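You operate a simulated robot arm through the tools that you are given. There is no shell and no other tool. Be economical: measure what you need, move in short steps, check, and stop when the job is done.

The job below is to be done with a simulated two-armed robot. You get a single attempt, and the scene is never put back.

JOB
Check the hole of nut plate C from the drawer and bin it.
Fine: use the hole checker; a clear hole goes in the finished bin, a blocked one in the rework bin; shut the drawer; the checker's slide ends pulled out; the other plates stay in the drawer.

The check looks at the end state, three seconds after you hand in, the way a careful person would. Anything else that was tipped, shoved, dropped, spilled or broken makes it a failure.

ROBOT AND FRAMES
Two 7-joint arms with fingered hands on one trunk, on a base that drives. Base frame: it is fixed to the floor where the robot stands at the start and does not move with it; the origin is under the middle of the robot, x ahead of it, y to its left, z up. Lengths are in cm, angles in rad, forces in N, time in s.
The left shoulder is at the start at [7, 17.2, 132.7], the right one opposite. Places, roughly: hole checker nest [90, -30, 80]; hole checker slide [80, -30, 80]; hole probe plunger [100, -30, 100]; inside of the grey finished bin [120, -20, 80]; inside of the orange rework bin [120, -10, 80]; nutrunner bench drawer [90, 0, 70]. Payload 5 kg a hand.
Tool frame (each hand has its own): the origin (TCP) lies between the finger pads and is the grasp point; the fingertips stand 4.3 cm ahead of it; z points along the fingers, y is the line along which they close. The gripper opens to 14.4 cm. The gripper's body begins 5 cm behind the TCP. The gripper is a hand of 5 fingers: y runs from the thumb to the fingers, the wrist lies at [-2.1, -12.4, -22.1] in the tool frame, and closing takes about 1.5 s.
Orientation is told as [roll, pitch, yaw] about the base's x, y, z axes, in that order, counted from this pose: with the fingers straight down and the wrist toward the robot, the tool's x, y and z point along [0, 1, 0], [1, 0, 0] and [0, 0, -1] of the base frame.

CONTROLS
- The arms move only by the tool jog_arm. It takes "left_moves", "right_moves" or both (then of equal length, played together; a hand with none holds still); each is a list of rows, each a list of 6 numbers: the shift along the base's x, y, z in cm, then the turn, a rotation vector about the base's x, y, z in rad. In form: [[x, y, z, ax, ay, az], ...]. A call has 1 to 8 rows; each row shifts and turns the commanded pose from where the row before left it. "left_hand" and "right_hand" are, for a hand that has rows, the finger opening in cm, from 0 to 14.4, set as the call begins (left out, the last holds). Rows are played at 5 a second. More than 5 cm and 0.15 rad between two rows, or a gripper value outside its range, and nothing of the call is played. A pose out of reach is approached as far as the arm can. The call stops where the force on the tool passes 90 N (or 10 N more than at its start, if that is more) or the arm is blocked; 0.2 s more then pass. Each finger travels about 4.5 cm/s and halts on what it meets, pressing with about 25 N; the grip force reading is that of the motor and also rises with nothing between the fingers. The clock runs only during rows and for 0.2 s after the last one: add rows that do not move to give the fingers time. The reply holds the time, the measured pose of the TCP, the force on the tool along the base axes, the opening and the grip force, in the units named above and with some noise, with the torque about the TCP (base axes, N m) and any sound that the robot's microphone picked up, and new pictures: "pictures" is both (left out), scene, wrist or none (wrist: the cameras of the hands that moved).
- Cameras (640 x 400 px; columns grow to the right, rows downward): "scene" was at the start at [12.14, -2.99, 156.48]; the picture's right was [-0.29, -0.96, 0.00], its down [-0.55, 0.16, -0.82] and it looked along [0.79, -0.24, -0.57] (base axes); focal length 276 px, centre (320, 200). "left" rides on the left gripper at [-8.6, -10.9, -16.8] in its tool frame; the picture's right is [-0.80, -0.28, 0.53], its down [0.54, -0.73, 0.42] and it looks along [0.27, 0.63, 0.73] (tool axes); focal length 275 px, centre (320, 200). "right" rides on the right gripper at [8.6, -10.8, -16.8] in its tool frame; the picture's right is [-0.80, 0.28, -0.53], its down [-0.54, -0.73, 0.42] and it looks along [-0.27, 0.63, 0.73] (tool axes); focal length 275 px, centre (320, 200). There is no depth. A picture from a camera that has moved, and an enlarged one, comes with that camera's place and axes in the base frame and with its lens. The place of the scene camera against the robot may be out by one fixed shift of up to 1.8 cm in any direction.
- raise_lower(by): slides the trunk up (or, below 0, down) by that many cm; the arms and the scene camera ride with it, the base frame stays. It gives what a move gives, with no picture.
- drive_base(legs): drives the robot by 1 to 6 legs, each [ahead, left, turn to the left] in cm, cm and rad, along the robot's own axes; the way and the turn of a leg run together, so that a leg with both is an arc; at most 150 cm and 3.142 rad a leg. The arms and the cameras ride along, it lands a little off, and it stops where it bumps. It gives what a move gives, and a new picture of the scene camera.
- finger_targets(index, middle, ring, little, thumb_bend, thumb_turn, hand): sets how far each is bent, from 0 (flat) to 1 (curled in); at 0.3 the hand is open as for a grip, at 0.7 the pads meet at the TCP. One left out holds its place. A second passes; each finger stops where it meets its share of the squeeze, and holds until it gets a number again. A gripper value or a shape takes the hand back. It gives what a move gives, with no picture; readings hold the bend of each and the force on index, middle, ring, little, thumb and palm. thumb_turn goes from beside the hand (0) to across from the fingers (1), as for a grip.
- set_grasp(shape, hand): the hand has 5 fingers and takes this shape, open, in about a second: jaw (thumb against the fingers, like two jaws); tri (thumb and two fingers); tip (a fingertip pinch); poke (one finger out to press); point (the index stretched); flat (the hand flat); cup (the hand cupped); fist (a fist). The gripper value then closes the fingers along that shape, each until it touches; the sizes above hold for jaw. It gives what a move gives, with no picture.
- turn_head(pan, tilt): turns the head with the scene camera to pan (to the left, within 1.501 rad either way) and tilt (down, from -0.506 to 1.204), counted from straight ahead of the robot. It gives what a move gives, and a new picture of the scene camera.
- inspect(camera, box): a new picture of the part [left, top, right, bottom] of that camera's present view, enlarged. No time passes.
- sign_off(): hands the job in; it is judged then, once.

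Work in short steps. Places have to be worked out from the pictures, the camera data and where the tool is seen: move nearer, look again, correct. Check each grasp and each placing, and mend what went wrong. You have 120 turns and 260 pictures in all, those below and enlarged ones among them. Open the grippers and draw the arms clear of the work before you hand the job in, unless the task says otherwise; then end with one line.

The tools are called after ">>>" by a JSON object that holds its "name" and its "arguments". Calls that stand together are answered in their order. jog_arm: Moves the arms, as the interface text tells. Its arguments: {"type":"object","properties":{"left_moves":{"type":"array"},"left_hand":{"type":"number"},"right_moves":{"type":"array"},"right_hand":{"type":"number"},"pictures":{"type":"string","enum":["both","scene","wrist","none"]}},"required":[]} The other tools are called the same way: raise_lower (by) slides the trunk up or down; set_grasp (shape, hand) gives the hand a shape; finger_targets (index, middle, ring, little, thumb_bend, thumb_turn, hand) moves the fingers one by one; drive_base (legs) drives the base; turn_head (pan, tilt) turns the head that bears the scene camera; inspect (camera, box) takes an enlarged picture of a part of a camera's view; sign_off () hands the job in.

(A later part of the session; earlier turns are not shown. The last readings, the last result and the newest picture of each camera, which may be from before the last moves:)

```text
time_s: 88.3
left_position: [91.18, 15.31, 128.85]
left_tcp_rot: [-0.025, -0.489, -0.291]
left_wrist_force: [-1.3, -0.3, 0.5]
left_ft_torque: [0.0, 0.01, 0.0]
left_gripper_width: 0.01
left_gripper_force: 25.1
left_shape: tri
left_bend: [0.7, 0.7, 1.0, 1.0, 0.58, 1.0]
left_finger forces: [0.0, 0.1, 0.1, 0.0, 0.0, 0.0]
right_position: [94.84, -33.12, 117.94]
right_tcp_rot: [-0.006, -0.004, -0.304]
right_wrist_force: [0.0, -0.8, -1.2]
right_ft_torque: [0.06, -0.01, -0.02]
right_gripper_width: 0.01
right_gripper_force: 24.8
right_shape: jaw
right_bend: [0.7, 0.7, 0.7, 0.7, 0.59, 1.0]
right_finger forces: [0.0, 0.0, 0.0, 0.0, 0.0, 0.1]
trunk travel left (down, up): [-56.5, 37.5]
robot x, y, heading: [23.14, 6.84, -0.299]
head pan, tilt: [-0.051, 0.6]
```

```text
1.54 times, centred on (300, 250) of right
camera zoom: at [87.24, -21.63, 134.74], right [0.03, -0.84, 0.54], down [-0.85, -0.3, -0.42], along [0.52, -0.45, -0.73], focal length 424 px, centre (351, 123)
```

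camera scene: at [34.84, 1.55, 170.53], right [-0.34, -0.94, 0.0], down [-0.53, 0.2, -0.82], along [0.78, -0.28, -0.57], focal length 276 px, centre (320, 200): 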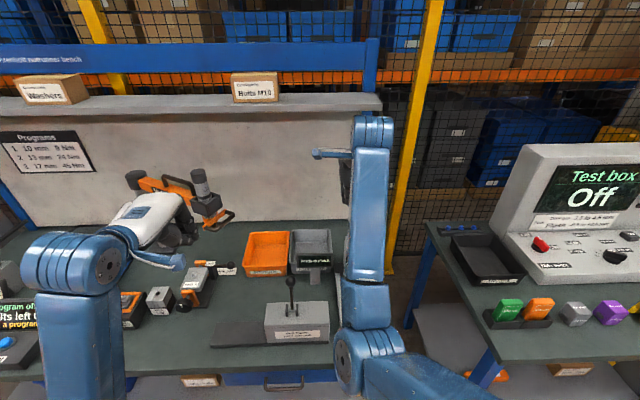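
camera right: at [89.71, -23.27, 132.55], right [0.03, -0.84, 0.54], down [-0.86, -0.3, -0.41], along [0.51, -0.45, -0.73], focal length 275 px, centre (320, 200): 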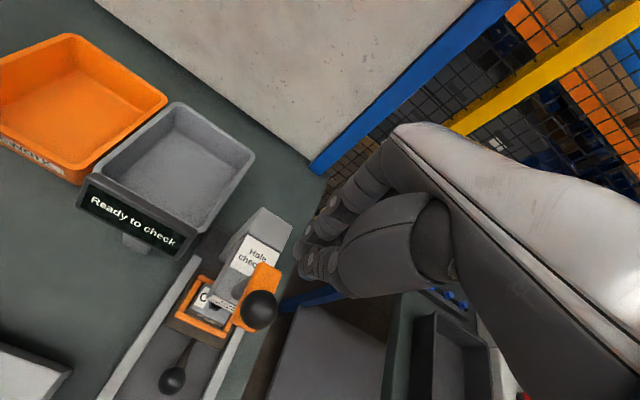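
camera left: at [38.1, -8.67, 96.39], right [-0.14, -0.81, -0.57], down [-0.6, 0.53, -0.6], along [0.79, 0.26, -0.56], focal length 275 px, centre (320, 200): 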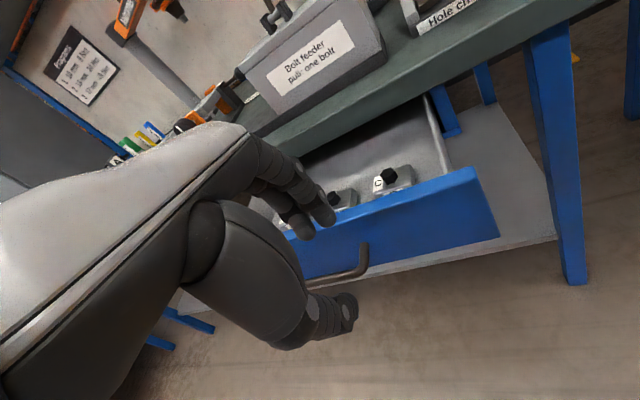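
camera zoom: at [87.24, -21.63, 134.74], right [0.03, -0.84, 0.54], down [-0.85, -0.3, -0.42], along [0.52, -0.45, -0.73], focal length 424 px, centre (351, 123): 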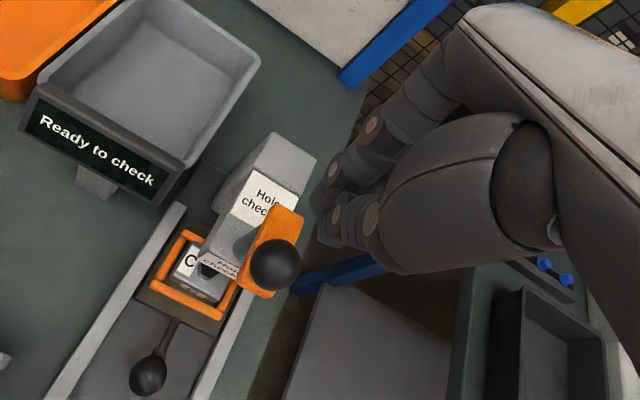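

The knob is again at [94.3, -33.75]. I'll centre over it and descend.

>>> {"name": "jog_arm", "arguments": {"right_moves": [[-0.4, -0.5, -1.5, 0, 0, 0], [0, 0, -1.5, 0, 0, 0], [0, 0, -1.5, 0, 0, 0]], "pictures": "none"}}

>>> {"name": "inspect", "arguments": {"camera": "right", "box": [160, 120, 440, 380]}}

>>> {"name": "inspect", "arguments": {"camera": "scene", "box": [300, 180, 420, 300]}}

```text
time_s: 89.1
left_position: [91.15, 15.32, 128.84]
left_tcp_rot: [-0.025, -0.489, -0.291]
left_wrist_force: [-0.3, -0.9, -0.2]
left_ft_torque: [0.01, 0.02, 0.02]
left_gripper_width: 0.0
left_gripper_force: 24.5
left_shape: tri
left_bend: [0.7, 0.7, 1.0, 1.0, 0.58, 1.0]
left_finger forces: [0.0, 0.1, 0.0, 0.0, 0.0, 0.0]
right_position: [94.67, -33.54, 113.54]
right_tcp_rot: [-0.004, -0.005, -0.302]
right_wrist_force: [-0.2, -0.2, -0.9]
right_ft_torque: [0.01, -0.01, 0.0]
right_gripper_width: 0.0
right_gripper_force: 25.4
right_shape: jaw
right_bend: [0.7, 0.7, 0.7, 0.7, 0.59, 1.0]
right_finger forces: [0.0, 0.0, 0.0, 0.0, 0.0, 0.0]
trunk travel left (down, up): [-56.5, 37.5]
robot x, y, heading: [22.88, 7.11, -0.297]
head pan, tilt: [-0.051, 0.6]
```

```text
1.54 times, centred on (300, 250) of right
camera zoom: at [86.9, -22.04, 130.28], right [0.03, -0.84, 0.54], down [-0.85, -0.3, -0.42], along [0.52, -0.45, -0.73], focal length 424 px, centre (351, 123)
```

zoom: 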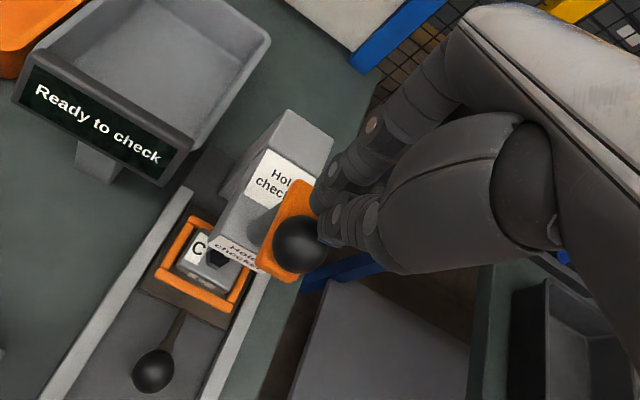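

```text
3.33 times, centred on (360, 240) of scene
camera zoom: at [35.01, 2.11, 170.53], right [-0.34, -0.94, 0.0], down [-0.53, 0.19, -0.82], along [0.78, -0.28, -0.57], focal length 921 px, centre (187, 67)
```

zoom: 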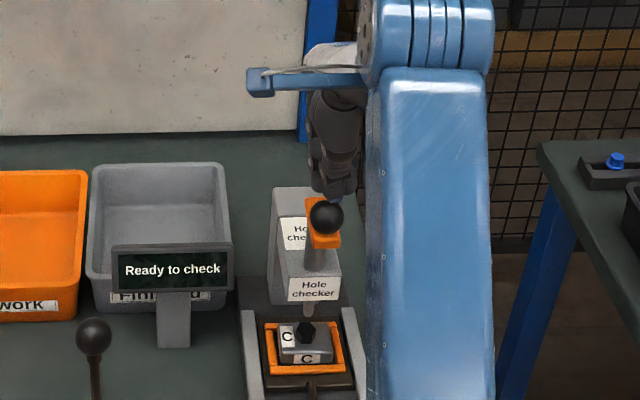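

Ball centre refines to about [94.1, -33.4, 106.3], about 1 cm below the tips. I'll shift slightly back and press down in steps, reading the display.

>>> {"name": "jog_arm", "arguments": {"right_moves": [[-0.5, 0.15, -0.5, 0, 0, 0], [0, 0, -0.8, 0, 0, 0], [0, 0, -0.8, 0, 0, 0], [0, 0, -0.8, 0, 0, 0]], "pictures": "none"}}

>>> {"name": "inspect", "arguments": {"camera": "right", "box": [160, 120, 440, 380]}}

>>> {"name": "inspect", "arguments": {"camera": "scene", "box": [300, 180, 420, 300]}}

```text
time_s: 90.1
left_position: [91.1, 15.33, 128.84]
left_tcp_rot: [-0.025, -0.491, -0.291]
left_wrist_force: [0.3, -0.8, 0.6]
left_ft_torque: [0.0, -0.03, 0.0]
left_gripper_width: 0.0
left_gripper_force: 25.1
left_shape: tri
left_bend: [0.7, 0.7, 1.0, 1.0, 0.58, 1.0]
left_finger forces: [0.0, 0.1, 0.1, 0.1, 0.0, 0.0]
right_position: [93.98, -33.3, 110.66]
right_tcp_rot: [-0.007, -0.006, -0.304]
right_wrist_force: [-0.2, 0.3, 7.6]
right_ft_torque: [0.06, 0.1, 0.02]
right_gripper_width: 0.0
right_gripper_force: 24.8
right_shape: jaw
right_bend: [0.7, 0.7, 0.7, 0.7, 0.59, 1.0]
right_finger forces: [0.1, 0.0, 0.0, 0.1, 0.1, 0.1]
trunk travel left (down, up): [-56.5, 37.5]
robot x, y, heading: [23.35, 7.23, -0.297]
head pan, tilt: [-0.051, 0.6]
```

```text
1.54 times, centred on (300, 250) of right
camera zoom: at [86.33, -21.83, 127.44], right [0.03, -0.84, 0.54], down [-0.85, -0.3, -0.42], along [0.52, -0.45, -0.73], focal length 424 px, centre (351, 123)
```

zoom: 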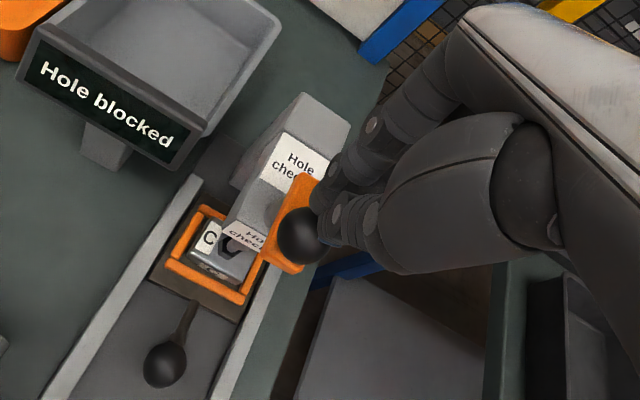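

```text
3.33 times, centred on (360, 240) of scene
camera zoom: at [34.88, 2.2, 170.55], right [-0.34, -0.94, 0.0], down [-0.53, 0.19, -0.83], along [0.78, -0.28, -0.56], focal length 921 px, centre (187, 67)
```

zoom: 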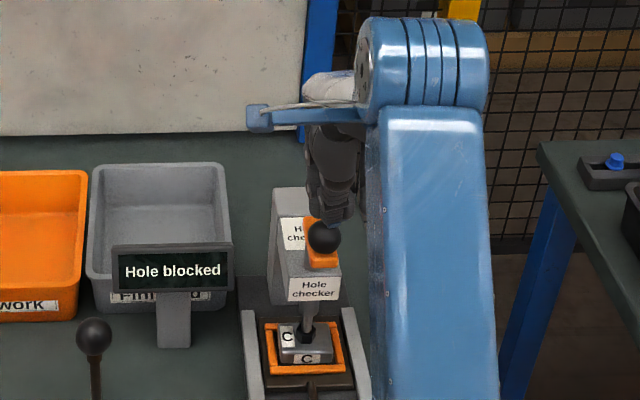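

The display reads "Hole blocked" on contact. I'll press a little more to confirm it's a true stop and not a partial stroke.

>>> {"name": "jog_arm", "arguments": {"right_moves": [[0, 0, -0.5, 0, 0, 0], [0, 0, -0.4, 0, 0, 0]], "pictures": "none"}}

>>> {"name": "inspect", "arguments": {"camera": "scene", "box": [300, 180, 420, 300]}}

```text
time_s: 90.7
left_position: [90.78, 15.59, 129.23]
left_tcp_rot: [-0.027, -0.494, -0.29]
left_wrist_force: [0.1, -0.4, 0.0]
left_ft_torque: [-0.03, -0.03, 0.01]
left_gripper_width: 0.0
left_gripper_force: 25.1
left_shape: tri
left_bend: [0.7, 0.7, 1.0, 1.0, 0.58, 1.0]
left_finger forces: [0.0, 0.0, 0.0, 0.0, 0.0, 0.0]
right_position: [93.86, -33.3, 110.72]
right_tcp_rot: [-0.005, -0.019, -0.304]
right_wrist_force: [-2.5, 0.6, 51.2]
right_ft_torque: [0.27, 0.49, 0.01]
right_gripper_width: 0.01
right_gripper_force: 25.5
right_shape: jaw
right_bend: [0.7, 0.7, 0.7, 0.7, 0.61, 1.0]
right_finger forces: [0.0, 0.0, 0.0, 0.0, 82.5, 0.0]
trunk travel left (down, up): [-56.5, 37.5]
robot x, y, heading: [23.22, 6.88, -0.296]
head pan, tilt: [-0.051, 0.6]
```

```text
3.33 times, centred on (360, 240) of scene
camera zoom: at [34.34, 2.48, 170.67], right [-0.34, -0.94, 0.0], down [-0.53, 0.19, -0.83], along [0.78, -0.28, -0.56], focal length 921 px, centre (187, 67)
```

zoom: 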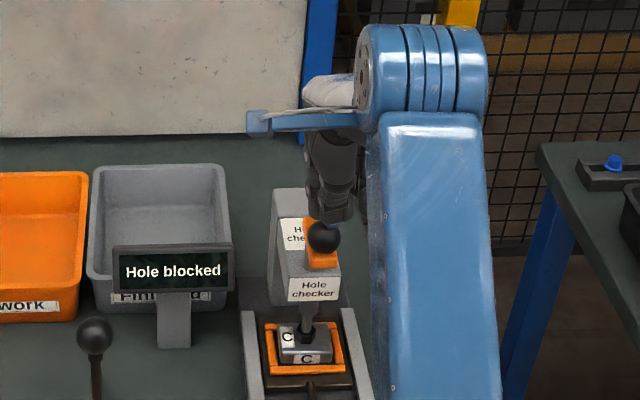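

It's a hard stop and the display still reads "Hole blocked", so the plate goes to the orange rework bin. I'll lift off the plunger and check that it springs back.

>>> {"name": "jog_arm", "arguments": {"right_moves": [[0, 0, 1, 0, 0, 0], [0, 0, 2, 0, 0, 0], [0, 0, 3, 0, 0, 0], [-3, 1, 3, 0, 0, 0], [-4, 1.2, 0, 0, 0, 0], [-4, 1.2, 0, 0, 0, 0], [-3, 1, 0, 0, 0, 0]], "pictures": "wrist"}}

>>> {"name": "inspect", "arguments": {"camera": "scene", "box": [280, 180, 420, 330]}}

```text
time_s: 92.3
left_position: [91.04, 15.29, 128.82]
left_tcp_rot: [-0.024, -0.491, -0.291]
left_wrist_force: [0.4, 0.5, 0.3]
left_ft_torque: [0.01, -0.03, -0.02]
left_gripper_width: 0.02
left_gripper_force: 24.8
left_shape: tri
left_bend: [0.7, 0.7, 1.0, 1.0, 0.58, 1.0]
left_finger forces: [0.0, 0.1, 0.0, 0.0, 0.1, 0.1]
right_position: [80.06, -28.96, 118.67]
right_tcp_rot: [-0.006, -0.005, -0.303]
right_wrist_force: [-0.5, -0.1, -1.0]
right_ft_torque: [-0.01, -0.01, -0.01]
right_gripper_width: 0.0
right_gripper_force: 24.9
right_shape: jaw
right_bend: [0.7, 0.7, 0.7, 0.7, 0.6, 1.0]
right_finger forces: [0.0, 0.1, 0.0, 0.1, 0.0, 0.1]
trunk travel left (down, up): [-56.5, 37.5]
robot x, y, heading: [23.6, 7.04, -0.3]
head pan, tilt: [-0.051, 0.6]
camera right: at [72.36, -17.46, 135.4], right [0.03, -0.84, 0.54], down [-0.85, -0.3, -0.42], along [0.52, -0.45, -0.73], focal length 275 px, centre (320, 200)
```

right: 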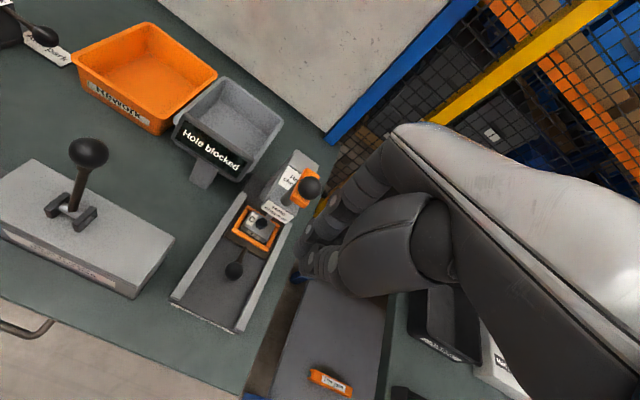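

```text
2.67 times, centred on (350, 255) of scene
camera zoom: at [34.9, 2.16, 170.54], right [-0.34, -0.94, 0.0], down [-0.53, 0.19, -0.83], along [0.78, -0.28, -0.56], focal length 737 px, centre (240, 53)
```

zoom: 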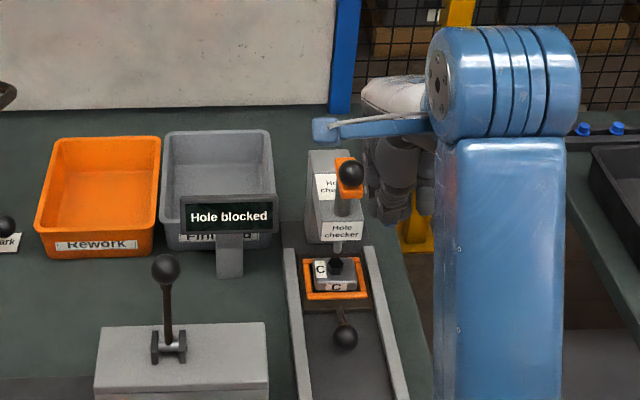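

>>> {"name": "inspect", "arguments": {"camera": "scene", "box": [335, 230, 375, 320]}}

>>> {"name": "inspect", "arguments": {"camera": "right", "box": [160, 140, 340, 340]}}

```text
4.44 times, centred on (355, 275) of scene
camera zoom: at [34.9, 2.16, 170.54], right [-0.34, -0.94, 0.0], down [-0.53, 0.19, -0.83], along [0.78, -0.28, -0.56], focal length 1228 px, centre (164, -133)
```

zoom: 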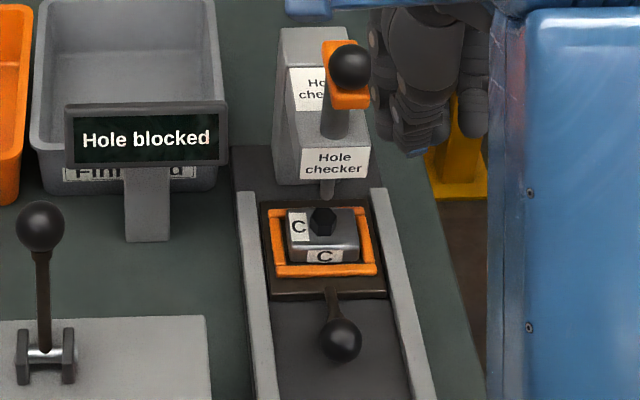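

```text
2.00 times, centred on (250, 240) of right
camera zoom: at [72.36, -17.46, 135.4], right [0.03, -0.84, 0.54], down [-0.85, -0.3, -0.42], along [0.52, -0.45, -0.73], focal length 551 px, centre (460, 120)
```

zoom: 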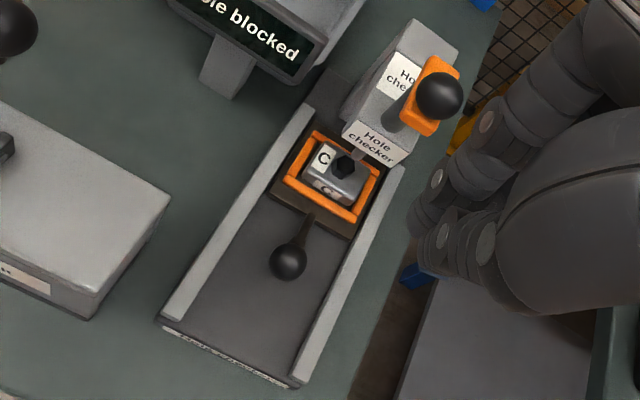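

The plunger has sprung back up. Next I'll pinch the slide's ball knob (≈[87.2, -30.8, 84.3]) from above and pull the slide out.

>>> {"name": "jog_arm", "arguments": {"right_moves": [[1.2, -0.3, -4, 0, 0, 0], [1.2, -0.3, -4, 0, 0, 0], [1.2, -0.3, -4, 0, 0, 0], [1.2, -0.3, -4, 0, 0, 0], [1.2, -0.3, -4, 0, 0, 0], [1.1, -0.3, -3.5, 0, 0, 0]], "right_hand": 7.5, "pictures": "none"}}

>>> {"name": "inspect", "arguments": {"camera": "right", "box": [180, 140, 440, 360]}}

>>> {"name": "inspect", "arguments": {"camera": "scene", "box": [320, 230, 400, 330]}}

```text
time_s: 93.7
left_position: [90.25, 15.13, 129.44]
left_tcp_rot: [-0.022, -0.497, -0.294]
left_wrist_force: [-1.7, -0.6, -0.4]
left_ft_torque: [0.02, 0.01, -0.01]
left_gripper_width: 0.02
left_gripper_force: 25.2
left_shape: tri
left_bend: [0.7, 0.7, 1.0, 1.0, 0.58, 1.0]
left_finger forces: [0.0, 0.0, 0.0, 0.0, 0.0, 0.0]
right_position: [86.2, -31.34, 95.65]
right_tcp_rot: [-0.005, -0.01, -0.309]
right_wrist_force: [-60.3, -15.5, 23.2]
right_ft_torque: [0.37, -4.87, -1.36]
right_gripper_width: 7.03
right_gripper_force: 0.0
right_shape: jaw
right_bend: [0.74, 0.43, 0.41, 0.4, 0.69, 1.0]
right_finger forces: [43.8, 33.1, 0.1, 0.1, 0.0, 0.1]
trunk travel left (down, up): [-56.5, 37.5]
robot x, y, heading: [22.98, 7.04, -0.302]
head pan, tilt: [-0.051, 0.6]
```

```text
1.82 times, centred on (310, 250) of right
camera zoom: at [78.6, -19.73, 112.37], right [0.02, -0.84, 0.54], down [-0.85, -0.3, -0.43], along [0.52, -0.45, -0.72], focal length 500 px, centre (338, 109)
```

zoom: 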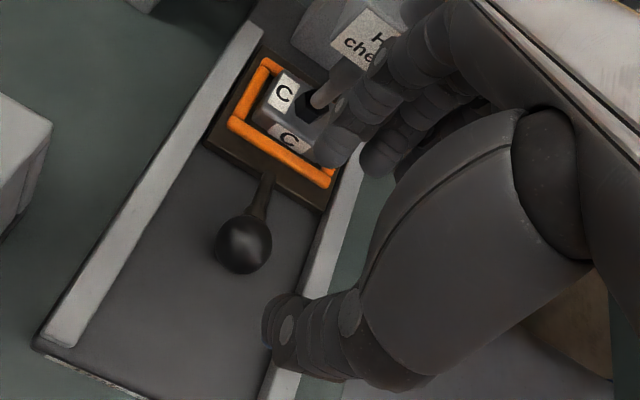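

```text
4.00 times, centred on (360, 280) of scene
camera zoom: at [33.64, 1.99, 170.66], right [-0.34, -0.94, 0.0], down [-0.52, 0.2, -0.83], along [0.78, -0.28, -0.56], focal length 1106 px, centre (160, -120)
```

zoom: 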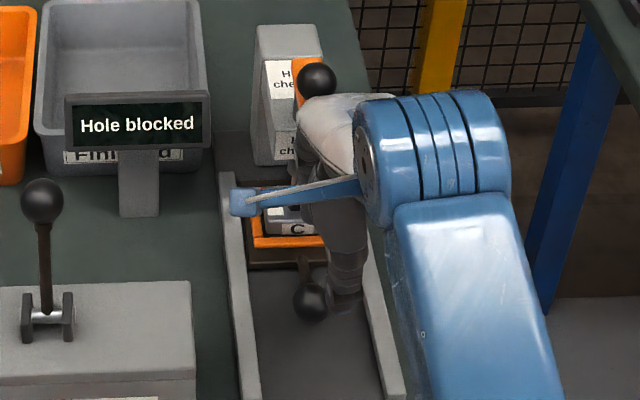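

The fingers are touching the checker head (60 N). I'll back away at once, toward the robot.

>>> {"name": "jog_arm", "arguments": {"right_moves": [[-1.5, 0.45, 0, 0, 0, 0], [-2, 0.6, 0, 0, 0, 0], [-3, 0.9, 1, 0, 0, 0], [-3, 0.9, 2, 0, 0, 0]], "pictures": "wrist"}}

>>> {"name": "inspect", "arguments": {"camera": "right", "box": [200, 20, 420, 240]}}

>>> {"name": "inspect", "arguments": {"camera": "scene", "box": [320, 220, 400, 320]}}

```text
time_s: 94.7
left_position: [91.23, 15.39, 128.93]
left_tcp_rot: [-0.024, -0.489, -0.292]
left_wrist_force: [0.5, 0.3, 0.0]
left_ft_torque: [0.02, 0.0, 0.0]
left_gripper_width: 0.0
left_gripper_force: 25.2
left_shape: tri
left_bend: [0.7, 0.7, 1.0, 1.0, 0.58, 1.0]
left_finger forces: [0.1, 0.0, 0.1, 0.0, 0.1, 0.1]
right_position: [77.74, -27.85, 98.11]
right_tcp_rot: [-0.004, -0.005, -0.3]
right_wrist_force: [0.5, 0.3, 0.1]
right_ft_torque: [0.0, 0.0, -0.03]
right_gripper_width: 7.48
right_gripper_force: 0.1
right_shape: jaw
right_bend: [0.74, 0.44, 0.41, 0.4, 0.69, 1.0]
right_finger forces: [0.0, 0.0, 0.0, 0.1, 0.0, 0.1]
trunk travel left (down, up): [-56.5, 37.5]
robot x, y, heading: [23.02, 6.96, -0.299]
head pan, tilt: [-0.051, 0.6]
camera right: at [70.05, -16.41, 114.89], right [0.03, -0.84, 0.54], down [-0.85, -0.3, -0.42], along [0.52, -0.45, -0.73], focal length 275 px, centre (320, 200)
```

right: 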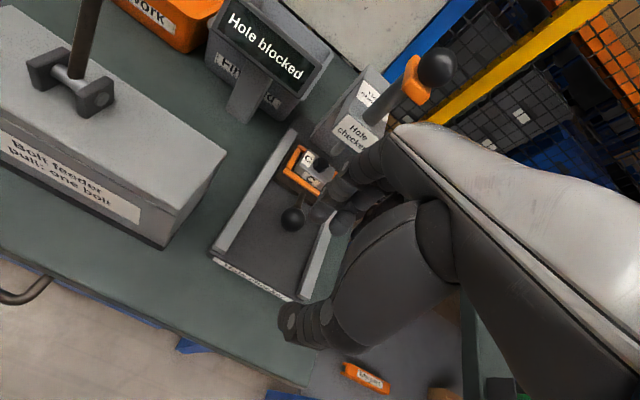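

```text
1.82 times, centred on (310, 130) of right
camera zoom: at [70.05, -16.41, 114.89], right [0.03, -0.84, 0.54], down [-0.85, -0.3, -0.42], along [0.52, -0.45, -0.73], focal length 500 px, centre (338, 327)
```

zoom: 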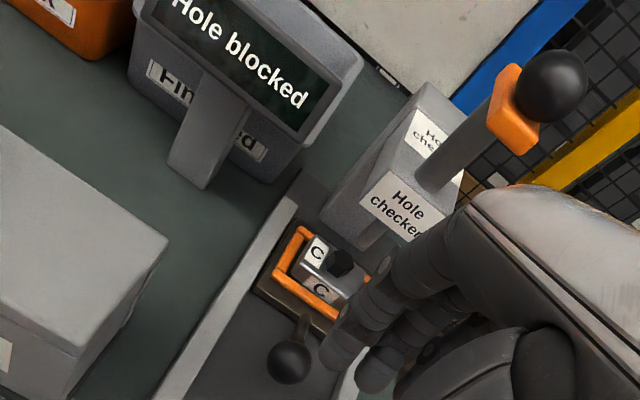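

```text
4.00 times, centred on (360, 270) of scene
camera zoom: at [34.99, 2.07, 170.52], right [-0.34, -0.94, 0.0], down [-0.53, 0.19, -0.82], along [0.78, -0.28, -0.57], focal length 1106 px, centre (160, -80)
```

zoom: 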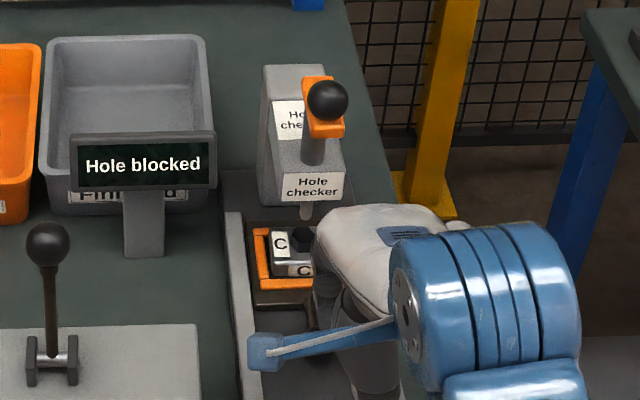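

The checker looks undisturbed. I'll tilt the hand by 0.7 rad so its body leans toward me, clear of the head, and then approach the knob.

>>> {"name": "jog_arm", "arguments": {"right_moves": [[0, 0, 0, -0.0416, -0.1337, 0], [0, 0, 0, -0.0416, -0.1337, 0], [0.8, -0.25, -1.5, -0.0416, -0.1337, 0], [0.8, -0.25, -1.5, -0.0416, -0.1337, 0], [0.8, -0.25, -1.5, -0.0416, -0.1337, 0], [0, 0, 0, 0, 0, 0]], "right_hand": 6.5, "pictures": "wrist"}}

>>> {"name": "inspect", "arguments": {"camera": "scene", "box": [320, 220, 400, 320]}}

```text
time_s: 96.1
left_position: [91.16, 15.42, 128.84]
left_tcp_rot: [-0.025, -0.489, -0.291]
left_wrist_force: [0.4, 0.1, -0.5]
left_ft_torque: [0.0, 0.01, -0.03]
left_gripper_width: 0.0
left_gripper_force: 25.4
left_shape: tri
left_bend: [0.7, 0.7, 1.0, 1.0, 0.58, 1.0]
left_finger forces: [0.0, 0.0, 0.0, 0.0, 0.0, 0.1]
right_position: [80.08, -28.7, 93.61]
right_tcp_rot: [-0.003, -0.705, -0.305]
right_wrist_force: [-1.2, -0.3, -0.9]
right_ft_torque: [0.01, -0.01, -0.01]
right_gripper_width: 6.51
right_gripper_force: 0.0
right_shape: jaw
right_bend: [0.74, 0.47, 0.44, 0.42, 0.72, 1.0]
right_finger forces: [0.0, 0.0, 0.0, 0.1, 0.1, 0.0]
trunk travel left (down, up): [-56.5, 37.5]
robot x, y, heading: [23.19, 6.96, -0.301]
head pan, tilt: [-0.051, 0.6]
camera right: at [64.62, -14.78, 99.47], right [-0.36, -0.72, 0.59], down [-0.43, -0.44, -0.79], along [0.83, -0.54, -0.15], focal length 275 px, centre (320, 200)
```

right: 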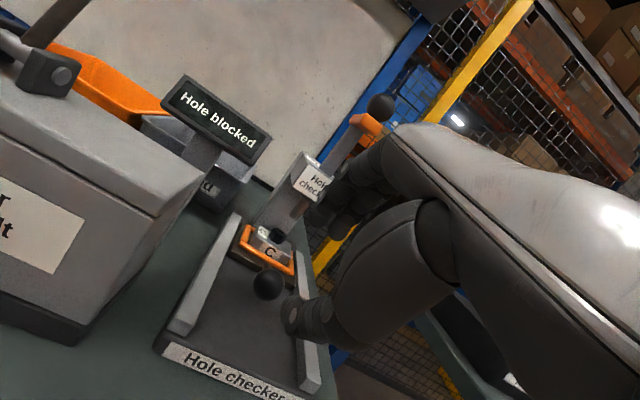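

```text
4.00 times, centred on (360, 270) of scene
camera zoom: at [35.03, 2.11, 170.52], right [-0.34, -0.94, 0.0], down [-0.53, 0.19, -0.82], along [0.78, -0.28, -0.57], focal length 1106 px, centre (160, -80)
```

zoom: 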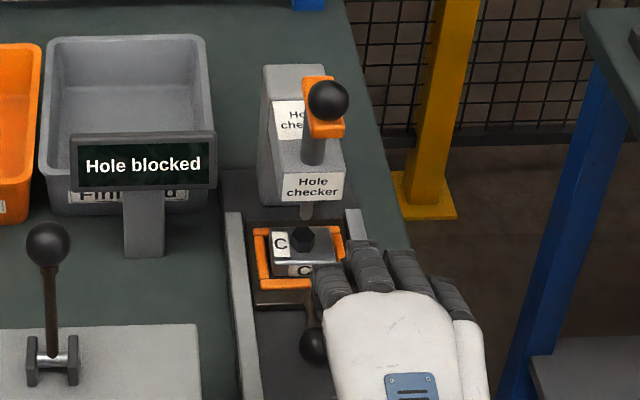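

The knob is at u≈92.9, aligned with the TCP in v. I'll move in along the finger direction.

>>> {"name": "jog_arm", "arguments": {"right_moves": [[1.4, -0.44, -1.75, 0, 0, 0], [1.4, -0.44, -1.75, 0, 0, 0], [1.2, -0.38, -1.5, 0, 0, 0]], "right_hand": 6.5, "pictures": "none"}}

>>> {"name": "inspect", "arguments": {"camera": "right", "box": [200, 150, 400, 330]}}

>>> {"name": "inspect", "arguments": {"camera": "scene", "box": [320, 230, 400, 330]}}

```text
time_s: 96.9
left_position: [91.18, 15.34, 128.83]
left_tcp_rot: [-0.023, -0.489, -0.291]
left_wrist_force: [-0.9, 0.5, -0.2]
left_ft_torque: [0.0, -0.01, 0.0]
left_gripper_width: 0.0
left_gripper_force: 24.7
left_shape: tri
left_bend: [0.7, 0.7, 1.0, 1.0, 0.58, 1.0]
left_finger forces: [0.0, 0.0, 0.1, 0.1, 0.1, 0.0]
right_position: [84.14, -29.85, 88.55]
right_tcp_rot: [-0.004, -0.704, -0.305]
right_wrist_force: [0.4, 1.2, -0.2]
right_ft_torque: [-0.01, 0.03, 0.0]
right_gripper_width: 6.53
right_gripper_force: 0.1
right_shape: jaw
right_bend: [0.74, 0.47, 0.44, 0.42, 0.72, 1.0]
right_finger forces: [0.0, 0.0, 0.1, 0.1, 0.1, 0.1]
trunk travel left (down, up): [-56.5, 37.5]
robot x, y, heading: [23.45, 7.19, -0.303]
head pan, tilt: [-0.051, 0.6]
```

```text
2.22 times, centred on (300, 240) of right
camera zoom: at [68.66, -16.02, 94.49], right [-0.36, -0.72, 0.59], down [-0.43, -0.43, -0.79], along [0.83, -0.54, -0.15], focal length 612 px, centre (364, 111)
```

zoom: 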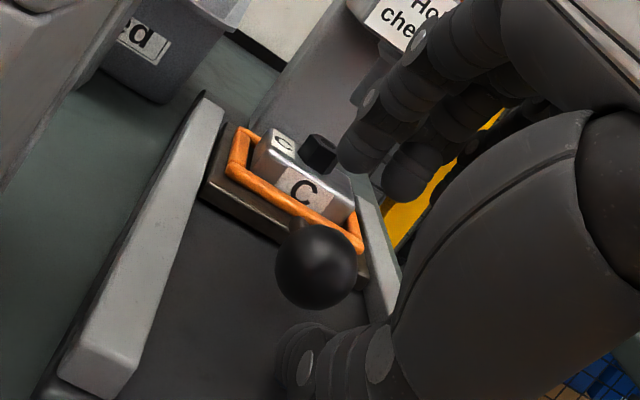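

```text
4.00 times, centred on (360, 280) of scene
camera zoom: at [35.04, 2.13, 170.53], right [-0.34, -0.94, 0.0], down [-0.53, 0.19, -0.82], along [0.78, -0.28, -0.57], focal length 1106 px, centre (160, -120)
```

zoom: 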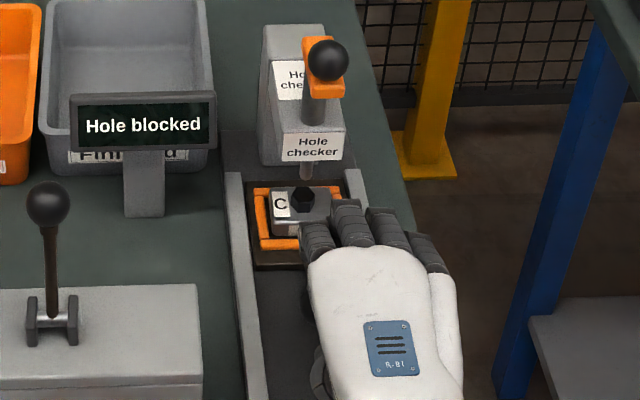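

The ball lies on the hand's axis, about 1 cm beyond the fingertips. I'll advance 2.6 cm and close.

>>> {"name": "jog_arm", "arguments": {"right_moves": [[0.8, -0.25, -1, 0, 0, 0], [0.8, -0.25, -1, 0, 0, 0], [0, 0, 0, 0, 0, 0]], "right_hand": 6.5, "pictures": "none"}}

>>> {"name": "inspect", "arguments": {"camera": "right", "box": [200, 150, 400, 330]}}

```text
time_s: 97.7
left_position: [90.77, 15.46, 129.11]
left_tcp_rot: [-0.024, -0.492, -0.293]
left_wrist_force: [-0.1, 0.0, 0.0]
left_ft_torque: [0.03, 0.02, -0.01]
left_gripper_width: 0.0
left_gripper_force: 24.6
left_shape: tri
left_bend: [0.7, 0.7, 1.0, 1.0, 0.58, 1.0]
left_finger forces: [0.0, 0.0, 0.0, 0.1, 0.0, 0.0]
right_position: [85.36, -30.32, 87.23]
right_tcp_rot: [-0.002, -0.711, -0.305]
right_wrist_force: [-19.5, 5.0, 27.8]
right_ft_torque: [0.4, 0.74, 0.11]
right_gripper_width: 6.24
right_gripper_force: 0.0
right_shape: jaw
right_bend: [0.74, 0.47, 0.44, 0.42, 0.77, 1.0]
right_finger forces: [0.0, 0.0, 0.0, 0.0, 38.8, 0.0]
trunk travel left (down, up): [-56.5, 37.5]
robot x, y, heading: [23.58, 7.12, -0.299]
head pan, tilt: [-0.051, 0.6]
```

```text
2.22 times, centred on (300, 240) of right
camera zoom: at [69.93, -16.37, 92.83], right [-0.37, -0.72, 0.59], down [-0.43, -0.44, -0.79], along [0.83, -0.54, -0.15], focal length 612 px, centre (364, 111)
```

zoom: 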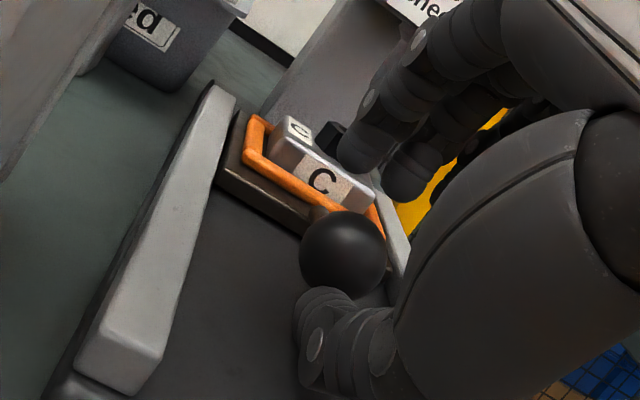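

The thumb touches (39 N). I'll ease up a touch and close on the ball.

>>> {"name": "jog_arm", "arguments": {"right_moves": [[0, 0, 0.6, 0, 0, 0], [0.2, -0.06, 0, 0, 0, 0], [0, 0, 0, 0, 0, 0], [0, 0, 0, 0, 0, 0], [0, 0, 0, 0, 0, 0], [0, 0, 0, 0, 0, 0]], "right_hand": 2, "pictures": "none"}}

>>> {"name": "inspect", "arguments": {"camera": "right", "box": [200, 150, 400, 330]}}

```text
time_s: 99.1
left_position: [90.72, 15.69, 129.24]
left_tcp_rot: [-0.025, -0.495, -0.288]
left_wrist_force: [0.0, -0.7, 0.7]
left_ft_torque: [0.0, -0.01, 0.03]
left_gripper_width: 0.01
left_gripper_force: 24.7
left_shape: tri
left_bend: [0.7, 0.7, 1.0, 1.0, 0.58, 1.0]
left_finger forces: [0.0, 0.0, 0.0, 0.0, 0.1, 0.0]
right_position: [85.58, -30.27, 87.61]
right_tcp_rot: [-0.002, -0.708, -0.303]
right_wrist_force: [-42.4, 15.5, 20.1]
right_ft_torque: [0.78, 1.53, -0.01]
right_gripper_width: 2.89
right_gripper_force: 0.0
right_shape: jaw
right_bend: [0.73, 0.62, 0.61, 0.58, 0.73, 1.0]
right_finger forces: [0.0, 0.0, 0.1, 0.0, 88.3, 0.0]
trunk travel left (down, up): [-56.5, 37.5]
robot x, y, heading: [23.37, 7.2, -0.299]
head pan, tilt: [-0.051, 0.6]
```

```text
2.22 times, centred on (300, 240) of right
camera zoom: at [69.99, -16.39, 93.37], right [-0.37, -0.72, 0.59], down [-0.43, -0.44, -0.79], along [0.83, -0.54, -0.15], focal length 612 px, centre (364, 111)
```

zoom: 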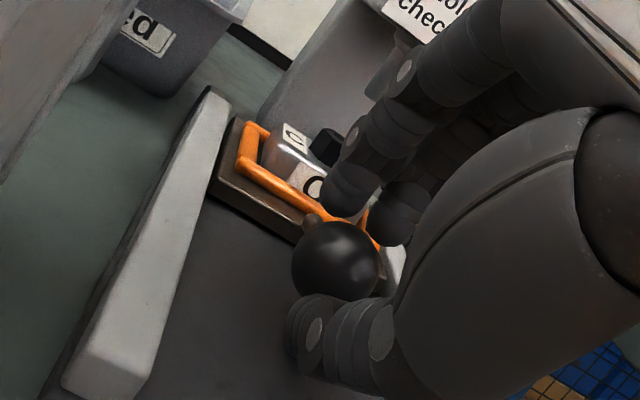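

The thumb presses the ball's front but the fingers haven't met its back yet. I'll close fully while easing back.

>>> {"name": "jog_arm", "arguments": {"right_moves": [[-0.3, 0.1, 0, 0, 0, 0], [0, 0, 0, 0, 0, 0], [0, 0, 0, 0, 0, 0], [0, 0, 0, 0, 0, 0]], "right_hand": 0, "pictures": "none"}}

>>> {"name": "inspect", "arguments": {"camera": "right", "box": [200, 150, 400, 330]}}

```text
time_s: 100.1
left_position: [91.07, 15.43, 129.02]
left_tcp_rot: [-0.025, -0.491, -0.291]
left_wrist_force: [0.6, -0.2, -0.2]
left_ft_torque: [0.01, 0.0, 0.04]
left_gripper_width: 0.01
left_gripper_force: 24.5
left_shape: tri
left_bend: [0.7, 0.7, 1.0, 1.0, 0.58, 1.0]
left_finger forces: [0.0, 0.0, 0.0, 0.0, 0.0, 0.0]
right_position: [85.64, -30.34, 87.59]
right_tcp_rot: [-0.003, -0.706, -0.303]
right_wrist_force: [-3.2, -0.5, 17.0]
right_ft_torque: [-0.05, -0.22, 0.0]
right_gripper_width: 2.61
right_gripper_force: 25.3
right_shape: jaw
right_bend: [0.68, 0.7, 0.7, 0.7, 0.75, 1.0]
right_finger forces: [17.2, 8.7, 0.1, 0.0, 29.6, 0.0]
trunk travel left (down, up): [-56.5, 37.5]
robot x, y, heading: [23.55, 6.95, -0.3]
head pan, tilt: [-0.051, 0.6]
```

```text
2.22 times, centred on (300, 240) of right
camera zoom: at [70.07, -16.45, 93.27], right [-0.36, -0.72, 0.59], down [-0.43, -0.44, -0.79], along [0.83, -0.54, -0.15], focal length 612 px, centre (364, 111)
```

zoom: 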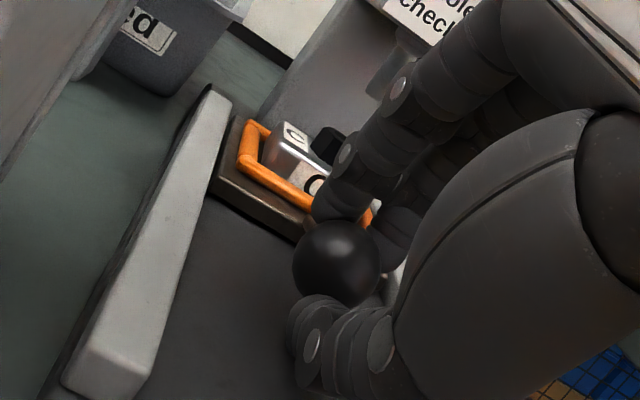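

Now the thumb and index/middle hold the ball (30 N against 17+9 N). I'll pull along -u.

>>> {"name": "jog_arm", "arguments": {"right_moves": [[-0.8, 0.25, 0, 0, 0, 0], [-1.2, 0.37, 0, 0, 0, 0], [-1.4, 0.44, 0, 0, 0, 0], [-1.4, 0.44, 0, 0, 0, 0]], "right_hand": 0, "pictures": "none"}}

>>> {"name": "inspect", "arguments": {"camera": "right", "box": [200, 130, 420, 330]}}

>>> {"name": "inspect", "arguments": {"camera": "scene", "box": [320, 230, 400, 330]}}

```text
time_s: 101.1
left_position: [91.03, 15.43, 128.86]
left_tcp_rot: [-0.024, -0.491, -0.291]
left_wrist_force: [-0.7, 0.1, 0.0]
left_ft_torque: [0.01, 0.0, 0.01]
left_gripper_width: 0.0
left_gripper_force: 24.9
left_shape: tri
left_bend: [0.7, 0.7, 1.0, 1.0, 0.58, 1.0]
left_finger forces: [0.0, 0.0, 0.0, 0.0, 0.0, 0.1]
right_position: [80.6, -28.83, 87.52]
right_tcp_rot: [-0.003, -0.707, -0.304]
right_wrist_force: [3.3, -2.1, 18.4]
right_ft_torque: [-0.15, -0.65, 0.01]
right_gripper_width: 2.46
right_gripper_force: 25.3
right_shape: jaw
right_bend: [0.68, 0.7, 0.7, 0.7, 0.75, 1.0]
right_finger forces: [20.1, 10.2, 0.0, 0.1, 34.7, 0.0]
trunk travel left (down, up): [-56.5, 37.5]
robot x, y, heading: [23.4, 7.08, -0.294]
head pan, tilt: [-0.051, 0.6]
```

```text
2.00 times, centred on (310, 230) of right
camera zoom: at [65.22, -14.89, 93.24], right [-0.36, -0.72, 0.59], down [-0.43, -0.44, -0.79], along [0.83, -0.54, -0.15], focal length 551 px, centre (340, 140)
```

zoom: 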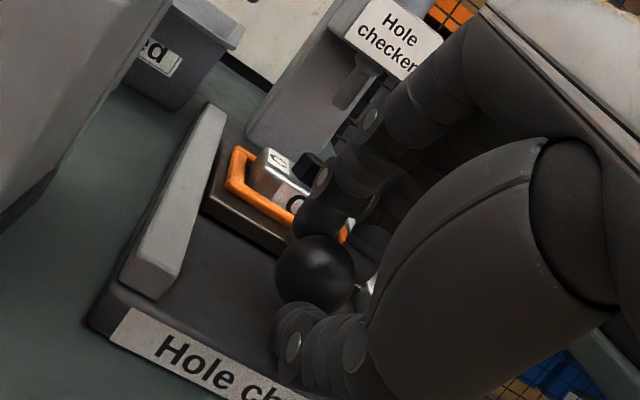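

```text
4.00 times, centred on (360, 280) of scene
camera zoom: at [34.76, 2.27, 170.56], right [-0.34, -0.94, 0.0], down [-0.53, 0.19, -0.83], along [0.78, -0.28, -0.56], focal length 1106 px, centre (160, -120)
```

zoom: 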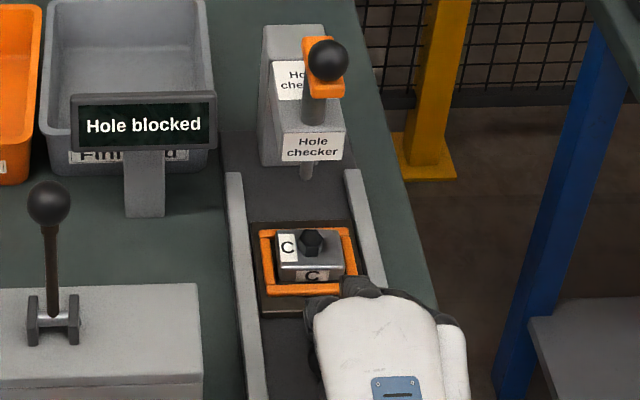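

The slide is following. I'll pull the remaining ~7 cm, until it stops.

>>> {"name": "jog_arm", "arguments": {"right_moves": [[-1.4, 0.44, 0, 0, 0, 0], [-1.4, 0.44, 0, 0, 0, 0], [-1.4, 0.44, 0, 0, 0, 0], [-1.2, 0.37, 0, 0, 0, 0], [-1, 0.3, 0, 0, 0, 0], [-0.6, 0.19, 0, 0, 0, 0]], "right_hand": 0, "pictures": "none"}}

>>> {"name": "inspect", "arguments": {"camera": "scene", "box": [310, 230, 400, 340]}}

```text
time_s: 102.5
left_position: [91.26, 15.17, 128.77]
left_tcp_rot: [-0.022, -0.488, -0.291]
left_wrist_force: [-0.5, 0.0, 0.3]
left_ft_torque: [0.03, 0.03, 0.02]
left_gripper_width: 0.0
left_gripper_force: 25.4
left_shape: tri
left_bend: [0.7, 0.7, 1.0, 1.0, 0.58, 1.0]
left_finger forces: [0.0, 0.1, 0.1, 0.0, 0.0, 0.1]
right_position: [73.8, -26.78, 87.15]
right_tcp_rot: [0.0, -0.704, -0.306]
right_wrist_force: [6.2, 10.8, 7.4]
right_ft_torque: [0.24, -0.32, 0.36]
right_gripper_width: 2.3
right_gripper_force: 24.8
right_shape: jaw
right_bend: [0.66, 0.7, 0.7, 0.7, 0.76, 1.0]
right_finger forces: [20.2, 8.0, 0.1, 0.0, 19.2, 0.0]
trunk travel left (down, up): [-56.5, 37.5]
robot x, y, heading: [23.38, 6.92, -0.298]
head pan, tilt: [-0.051, 0.6]
```

```text
3.64 times, centred on (355, 285) of scene
camera zoom: at [35.09, 1.73, 170.52], right [-0.34, -0.94, 0.0], down [-0.53, 0.2, -0.82], along [0.78, -0.28, -0.57], focal length 1005 px, centre (193, -109)
```

zoom: 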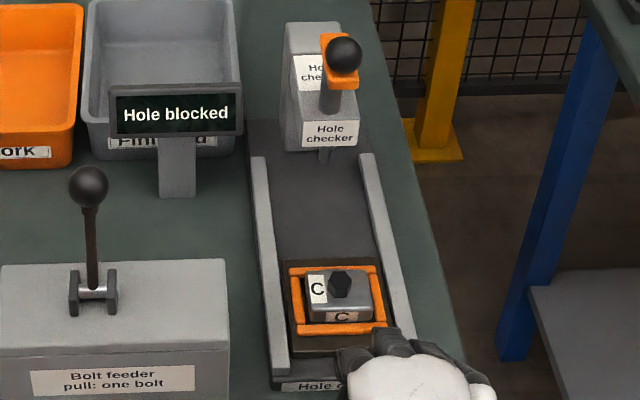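

About 12 cm pulled. I'll tug 1 cm more to be sure it's at the outer stop.

>>> {"name": "jog_arm", "arguments": {"right_moves": [[-0.6, 0.1, 0, 0, 0, 0], [-0.5, 0.1, 0, 0, 0, 0]], "right_hand": 0, "pictures": "none"}}

>>> {"name": "inspect", "arguments": {"camera": "scene", "box": [310, 230, 400, 340]}}

```text
time_s: 103.1
left_position: [91.57, 14.95, 128.52]
left_tcp_rot: [-0.024, -0.486, -0.291]
left_wrist_force: [0.3, 0.4, -0.2]
left_ft_torque: [0.02, 0.0, -0.02]
left_gripper_width: 0.0
left_gripper_force: 24.9
left_shape: tri
left_bend: [0.7, 0.7, 1.0, 1.0, 0.58, 1.0]
left_finger forces: [0.1, 0.0, 0.0, 0.0, 0.1, 0.1]
right_position: [73.14, -26.76, 86.97]
right_tcp_rot: [0.0, -0.701, -0.304]
right_wrist_force: [35.0, 2.8, -3.3]
right_ft_torque: [-0.03, -0.62, 0.34]
right_gripper_width: 1.97
right_gripper_force: 25.1
right_shape: jaw
right_bend: [0.64, 0.7, 0.7, 0.7, 0.77, 1.0]
right_finger forces: [26.0, 10.5, 0.0, 0.0, 7.7, 0.0]
trunk travel left (down, up): [-56.5, 37.5]
robot x, y, heading: [23.5, 6.81, -0.3]
head pan, tilt: [-0.051, 0.6]
```

```text
3.64 times, centred on (355, 285) of scene
camera zoom: at [35.56, 1.64, 170.47], right [-0.34, -0.94, 0.0], down [-0.53, 0.2, -0.82], along [0.77, -0.28, -0.57], focal length 1005 px, centre (193, -109)
```

zoom: 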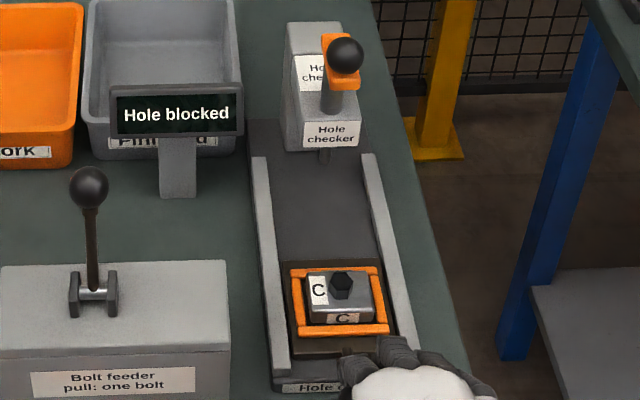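

It's at the outer stop (35 N). I'll release and back out along the fingers, then level the hand above the nest.

>>> {"name": "jog_arm", "arguments": {"right_moves": [[0.4, -0.12, 0.3, 0, 0, 0], [0, 0, 0, 0, 0, 0], [0, 0, 0, 0, 0, 0], [0, 0, 0, 0, 0, 0], [-0.5, 0.15, 2, 0, 0, 0], [-0.5, 0.15, 3, 0, 0, 0], [-0.5, 0.15, 4, 0, 0, 0], [0, 0, 4, 0, 0, 0]], "right_hand": 7.5, "pictures": "none"}}

>>> {"name": "jog_arm", "arguments": {"right_moves": [[1, -0.3, 0, 0.0416, 0.1337, 0], [1, -0.3, 0, 0.0416, 0.1337, 0], [1, -0.3, 0, 0.0416, 0.1337, 0], [1, -0.3, 0, 0.0416, 0.1337, 0], [1, -0.3, 0, 0.0416, 0.1337, 0], [0, 0, 0, 0, 0, 0]], "pictures": "wrist"}}

>>> {"name": "inspect", "arguments": {"camera": "scene", "box": [310, 230, 400, 340]}}

```text
time_s: 104.9
left_position: [91.01, 15.2, 129.08]
left_tcp_rot: [-0.021, -0.491, -0.291]
left_wrist_force: [-0.5, -0.6, -0.4]
left_ft_torque: [0.04, -0.01, 0.02]
left_gripper_width: 0.0
left_gripper_force: 24.8
left_shape: tri
left_bend: [0.7, 0.7, 1.0, 1.0, 0.58, 1.0]
left_finger forces: [0.1, 0.1, 0.0, 0.0, 0.1, 0.0]
right_position: [71.28, -26.43, 100.56]
right_tcp_rot: [-0.001, -0.702, -0.305]
right_wrist_force: [1.1, 0.5, -1.1]
right_ft_torque: [0.0, 0.0, 0.03]
right_gripper_width: 7.5
right_gripper_force: 0.0
right_shape: jaw
right_bend: [0.74, 0.44, 0.41, 0.4, 0.69, 1.0]
right_finger forces: [0.0, 0.0, 0.0, 0.0, 0.0, 0.0]
trunk travel left (down, up): [-56.5, 37.5]
robot x, y, heading: [23.01, 6.88, -0.298]
head pan, tilt: [-0.051, 0.6]
```

```text
time_s: 106.3
left_position: [91.17, 15.6, 128.79]
left_tcp_rot: [-0.026, -0.488, -0.291]
left_wrist_force: [-0.1, 0.2, -0.3]
left_ft_torque: [-0.01, 0.0, 0.0]
left_gripper_width: 0.03
left_gripper_force: 24.7
left_shape: tri
left_bend: [0.7, 0.7, 1.0, 1.0, 0.58, 1.0]
left_finger forces: [0.0, 0.0, 0.0, 0.0, 0.0, 0.0]
right_position: [76.61, -27.55, 100.62]
right_tcp_rot: [-0.005, -0.003, -0.304]
right_wrist_force: [0.2, 0.0, 0.2]
right_ft_torque: [-0.05, 0.02, 0.01]
right_gripper_width: 7.5
right_gripper_force: 0.0
right_shape: jaw
right_bend: [0.74, 0.44, 0.41, 0.4, 0.69, 1.0]
right_finger forces: [0.0, 0.1, 0.0, 0.0, 0.0, 0.0]
trunk travel left (down, up): [-56.5, 37.5]
robot x, y, heading: [23.68, 7.07, -0.303]
head pan, tilt: [-0.051, 0.6]
camera right: at [68.89, -16.07, 117.4], right [0.03, -0.84, 0.54], down [-0.85, -0.3, -0.42], along [0.52, -0.45, -0.73], focal length 275 px, centre (320, 200)
```

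right: 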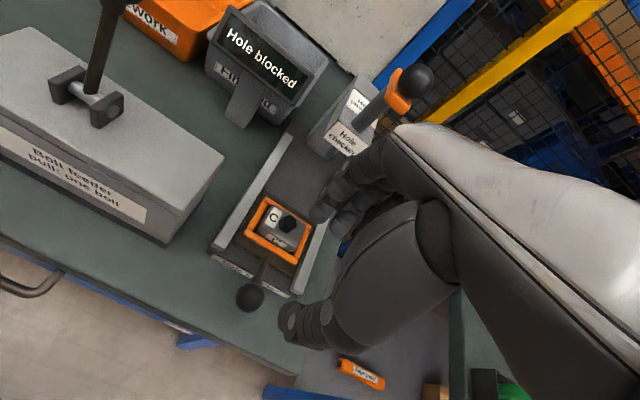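

```text
3.64 times, centred on (355, 285) of scene
camera zoom: at [34.98, 2.31, 170.53], right [-0.34, -0.94, 0.0], down [-0.53, 0.19, -0.83], along [0.78, -0.28, -0.56], focal length 1005 px, centre (193, -109)
```

zoom: 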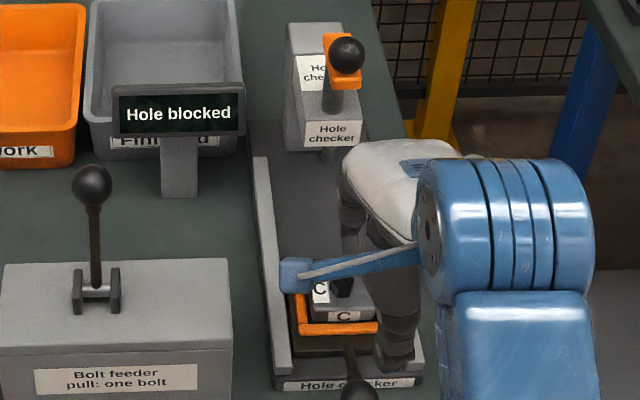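

The slide is out with plate C seated. I'll return to the pose where I released it ([85.8, -29.9]) and descend with the hand open.

>>> {"name": "jog_arm", "arguments": {"right_moves": [[2.3, -0.6, -2, 0, 0, 0], [2.3, -0.6, -2, 0, 0, 0], [2.3, -0.6, -2, 0, 0, 0], [2.1, -0.55, -2, 0, 0, 0]], "right_hand": 7, "pictures": "none"}}

>>> {"name": "inspect", "arguments": {"camera": "right", "box": [180, 150, 440, 370]}}

>>> {"name": "inspect", "arguments": {"camera": "scene", "box": [330, 250, 390, 330]}}

```text
time_s: 107.3
left_position: [91.42, 15.37, 128.72]
left_tcp_rot: [-0.026, -0.489, -0.291]
left_wrist_force: [0.5, 0.4, -0.4]
left_ft_torque: [0.02, -0.02, 0.02]
left_gripper_width: 0.02
left_gripper_force: 24.9
left_shape: tri
left_bend: [0.7, 0.7, 1.0, 1.0, 0.58, 1.0]
left_finger forces: [0.1, 0.0, 0.0, 0.0, 0.0, 0.1]
right_position: [85.68, -30.14, 92.29]
right_tcp_rot: [-0.004, -0.001, -0.303]
right_wrist_force: [-0.1, -0.9, 0.7]
right_ft_torque: [0.03, 0.01, 0.05]
right_gripper_width: 7.04
right_gripper_force: 0.1
right_shape: jaw
right_bend: [0.74, 0.45, 0.42, 0.41, 0.71, 1.0]
right_finger forces: [0.0, 0.1, 0.0, 0.0, 0.0, 0.0]
trunk travel left (down, up): [-56.5, 37.5]
robot x, y, heading: [23.09, 7.29, -0.298]
head pan, tilt: [-0.051, 0.6]
```

```text
1.82 times, centred on (310, 260) of right
camera zoom: at [78.04, -18.68, 109.21], right [0.03, -0.84, 0.54], down [-0.85, -0.3, -0.42], along [0.52, -0.45, -0.73], focal length 500 px, centre (338, 91)
```

zoom: 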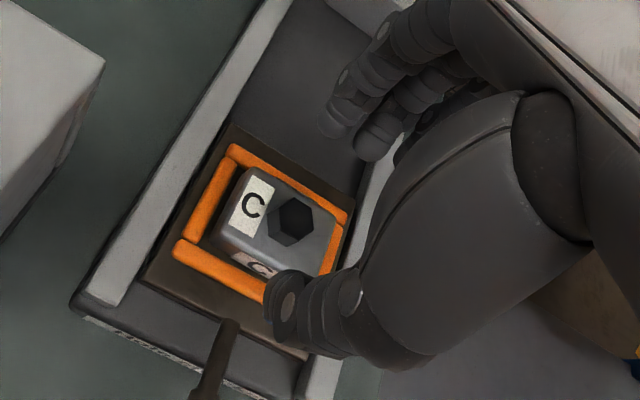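

```text
5.00 times, centred on (360, 290) of scene
camera zoom: at [35.19, 2.05, 170.51], right [-0.34, -0.94, 0.0], down [-0.53, 0.19, -0.82], along [0.77, -0.28, -0.57], focal length 1382 px, centre (120, -250)
```

zoom: 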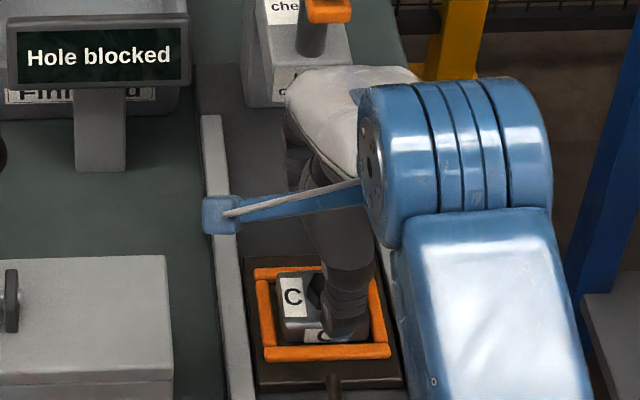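

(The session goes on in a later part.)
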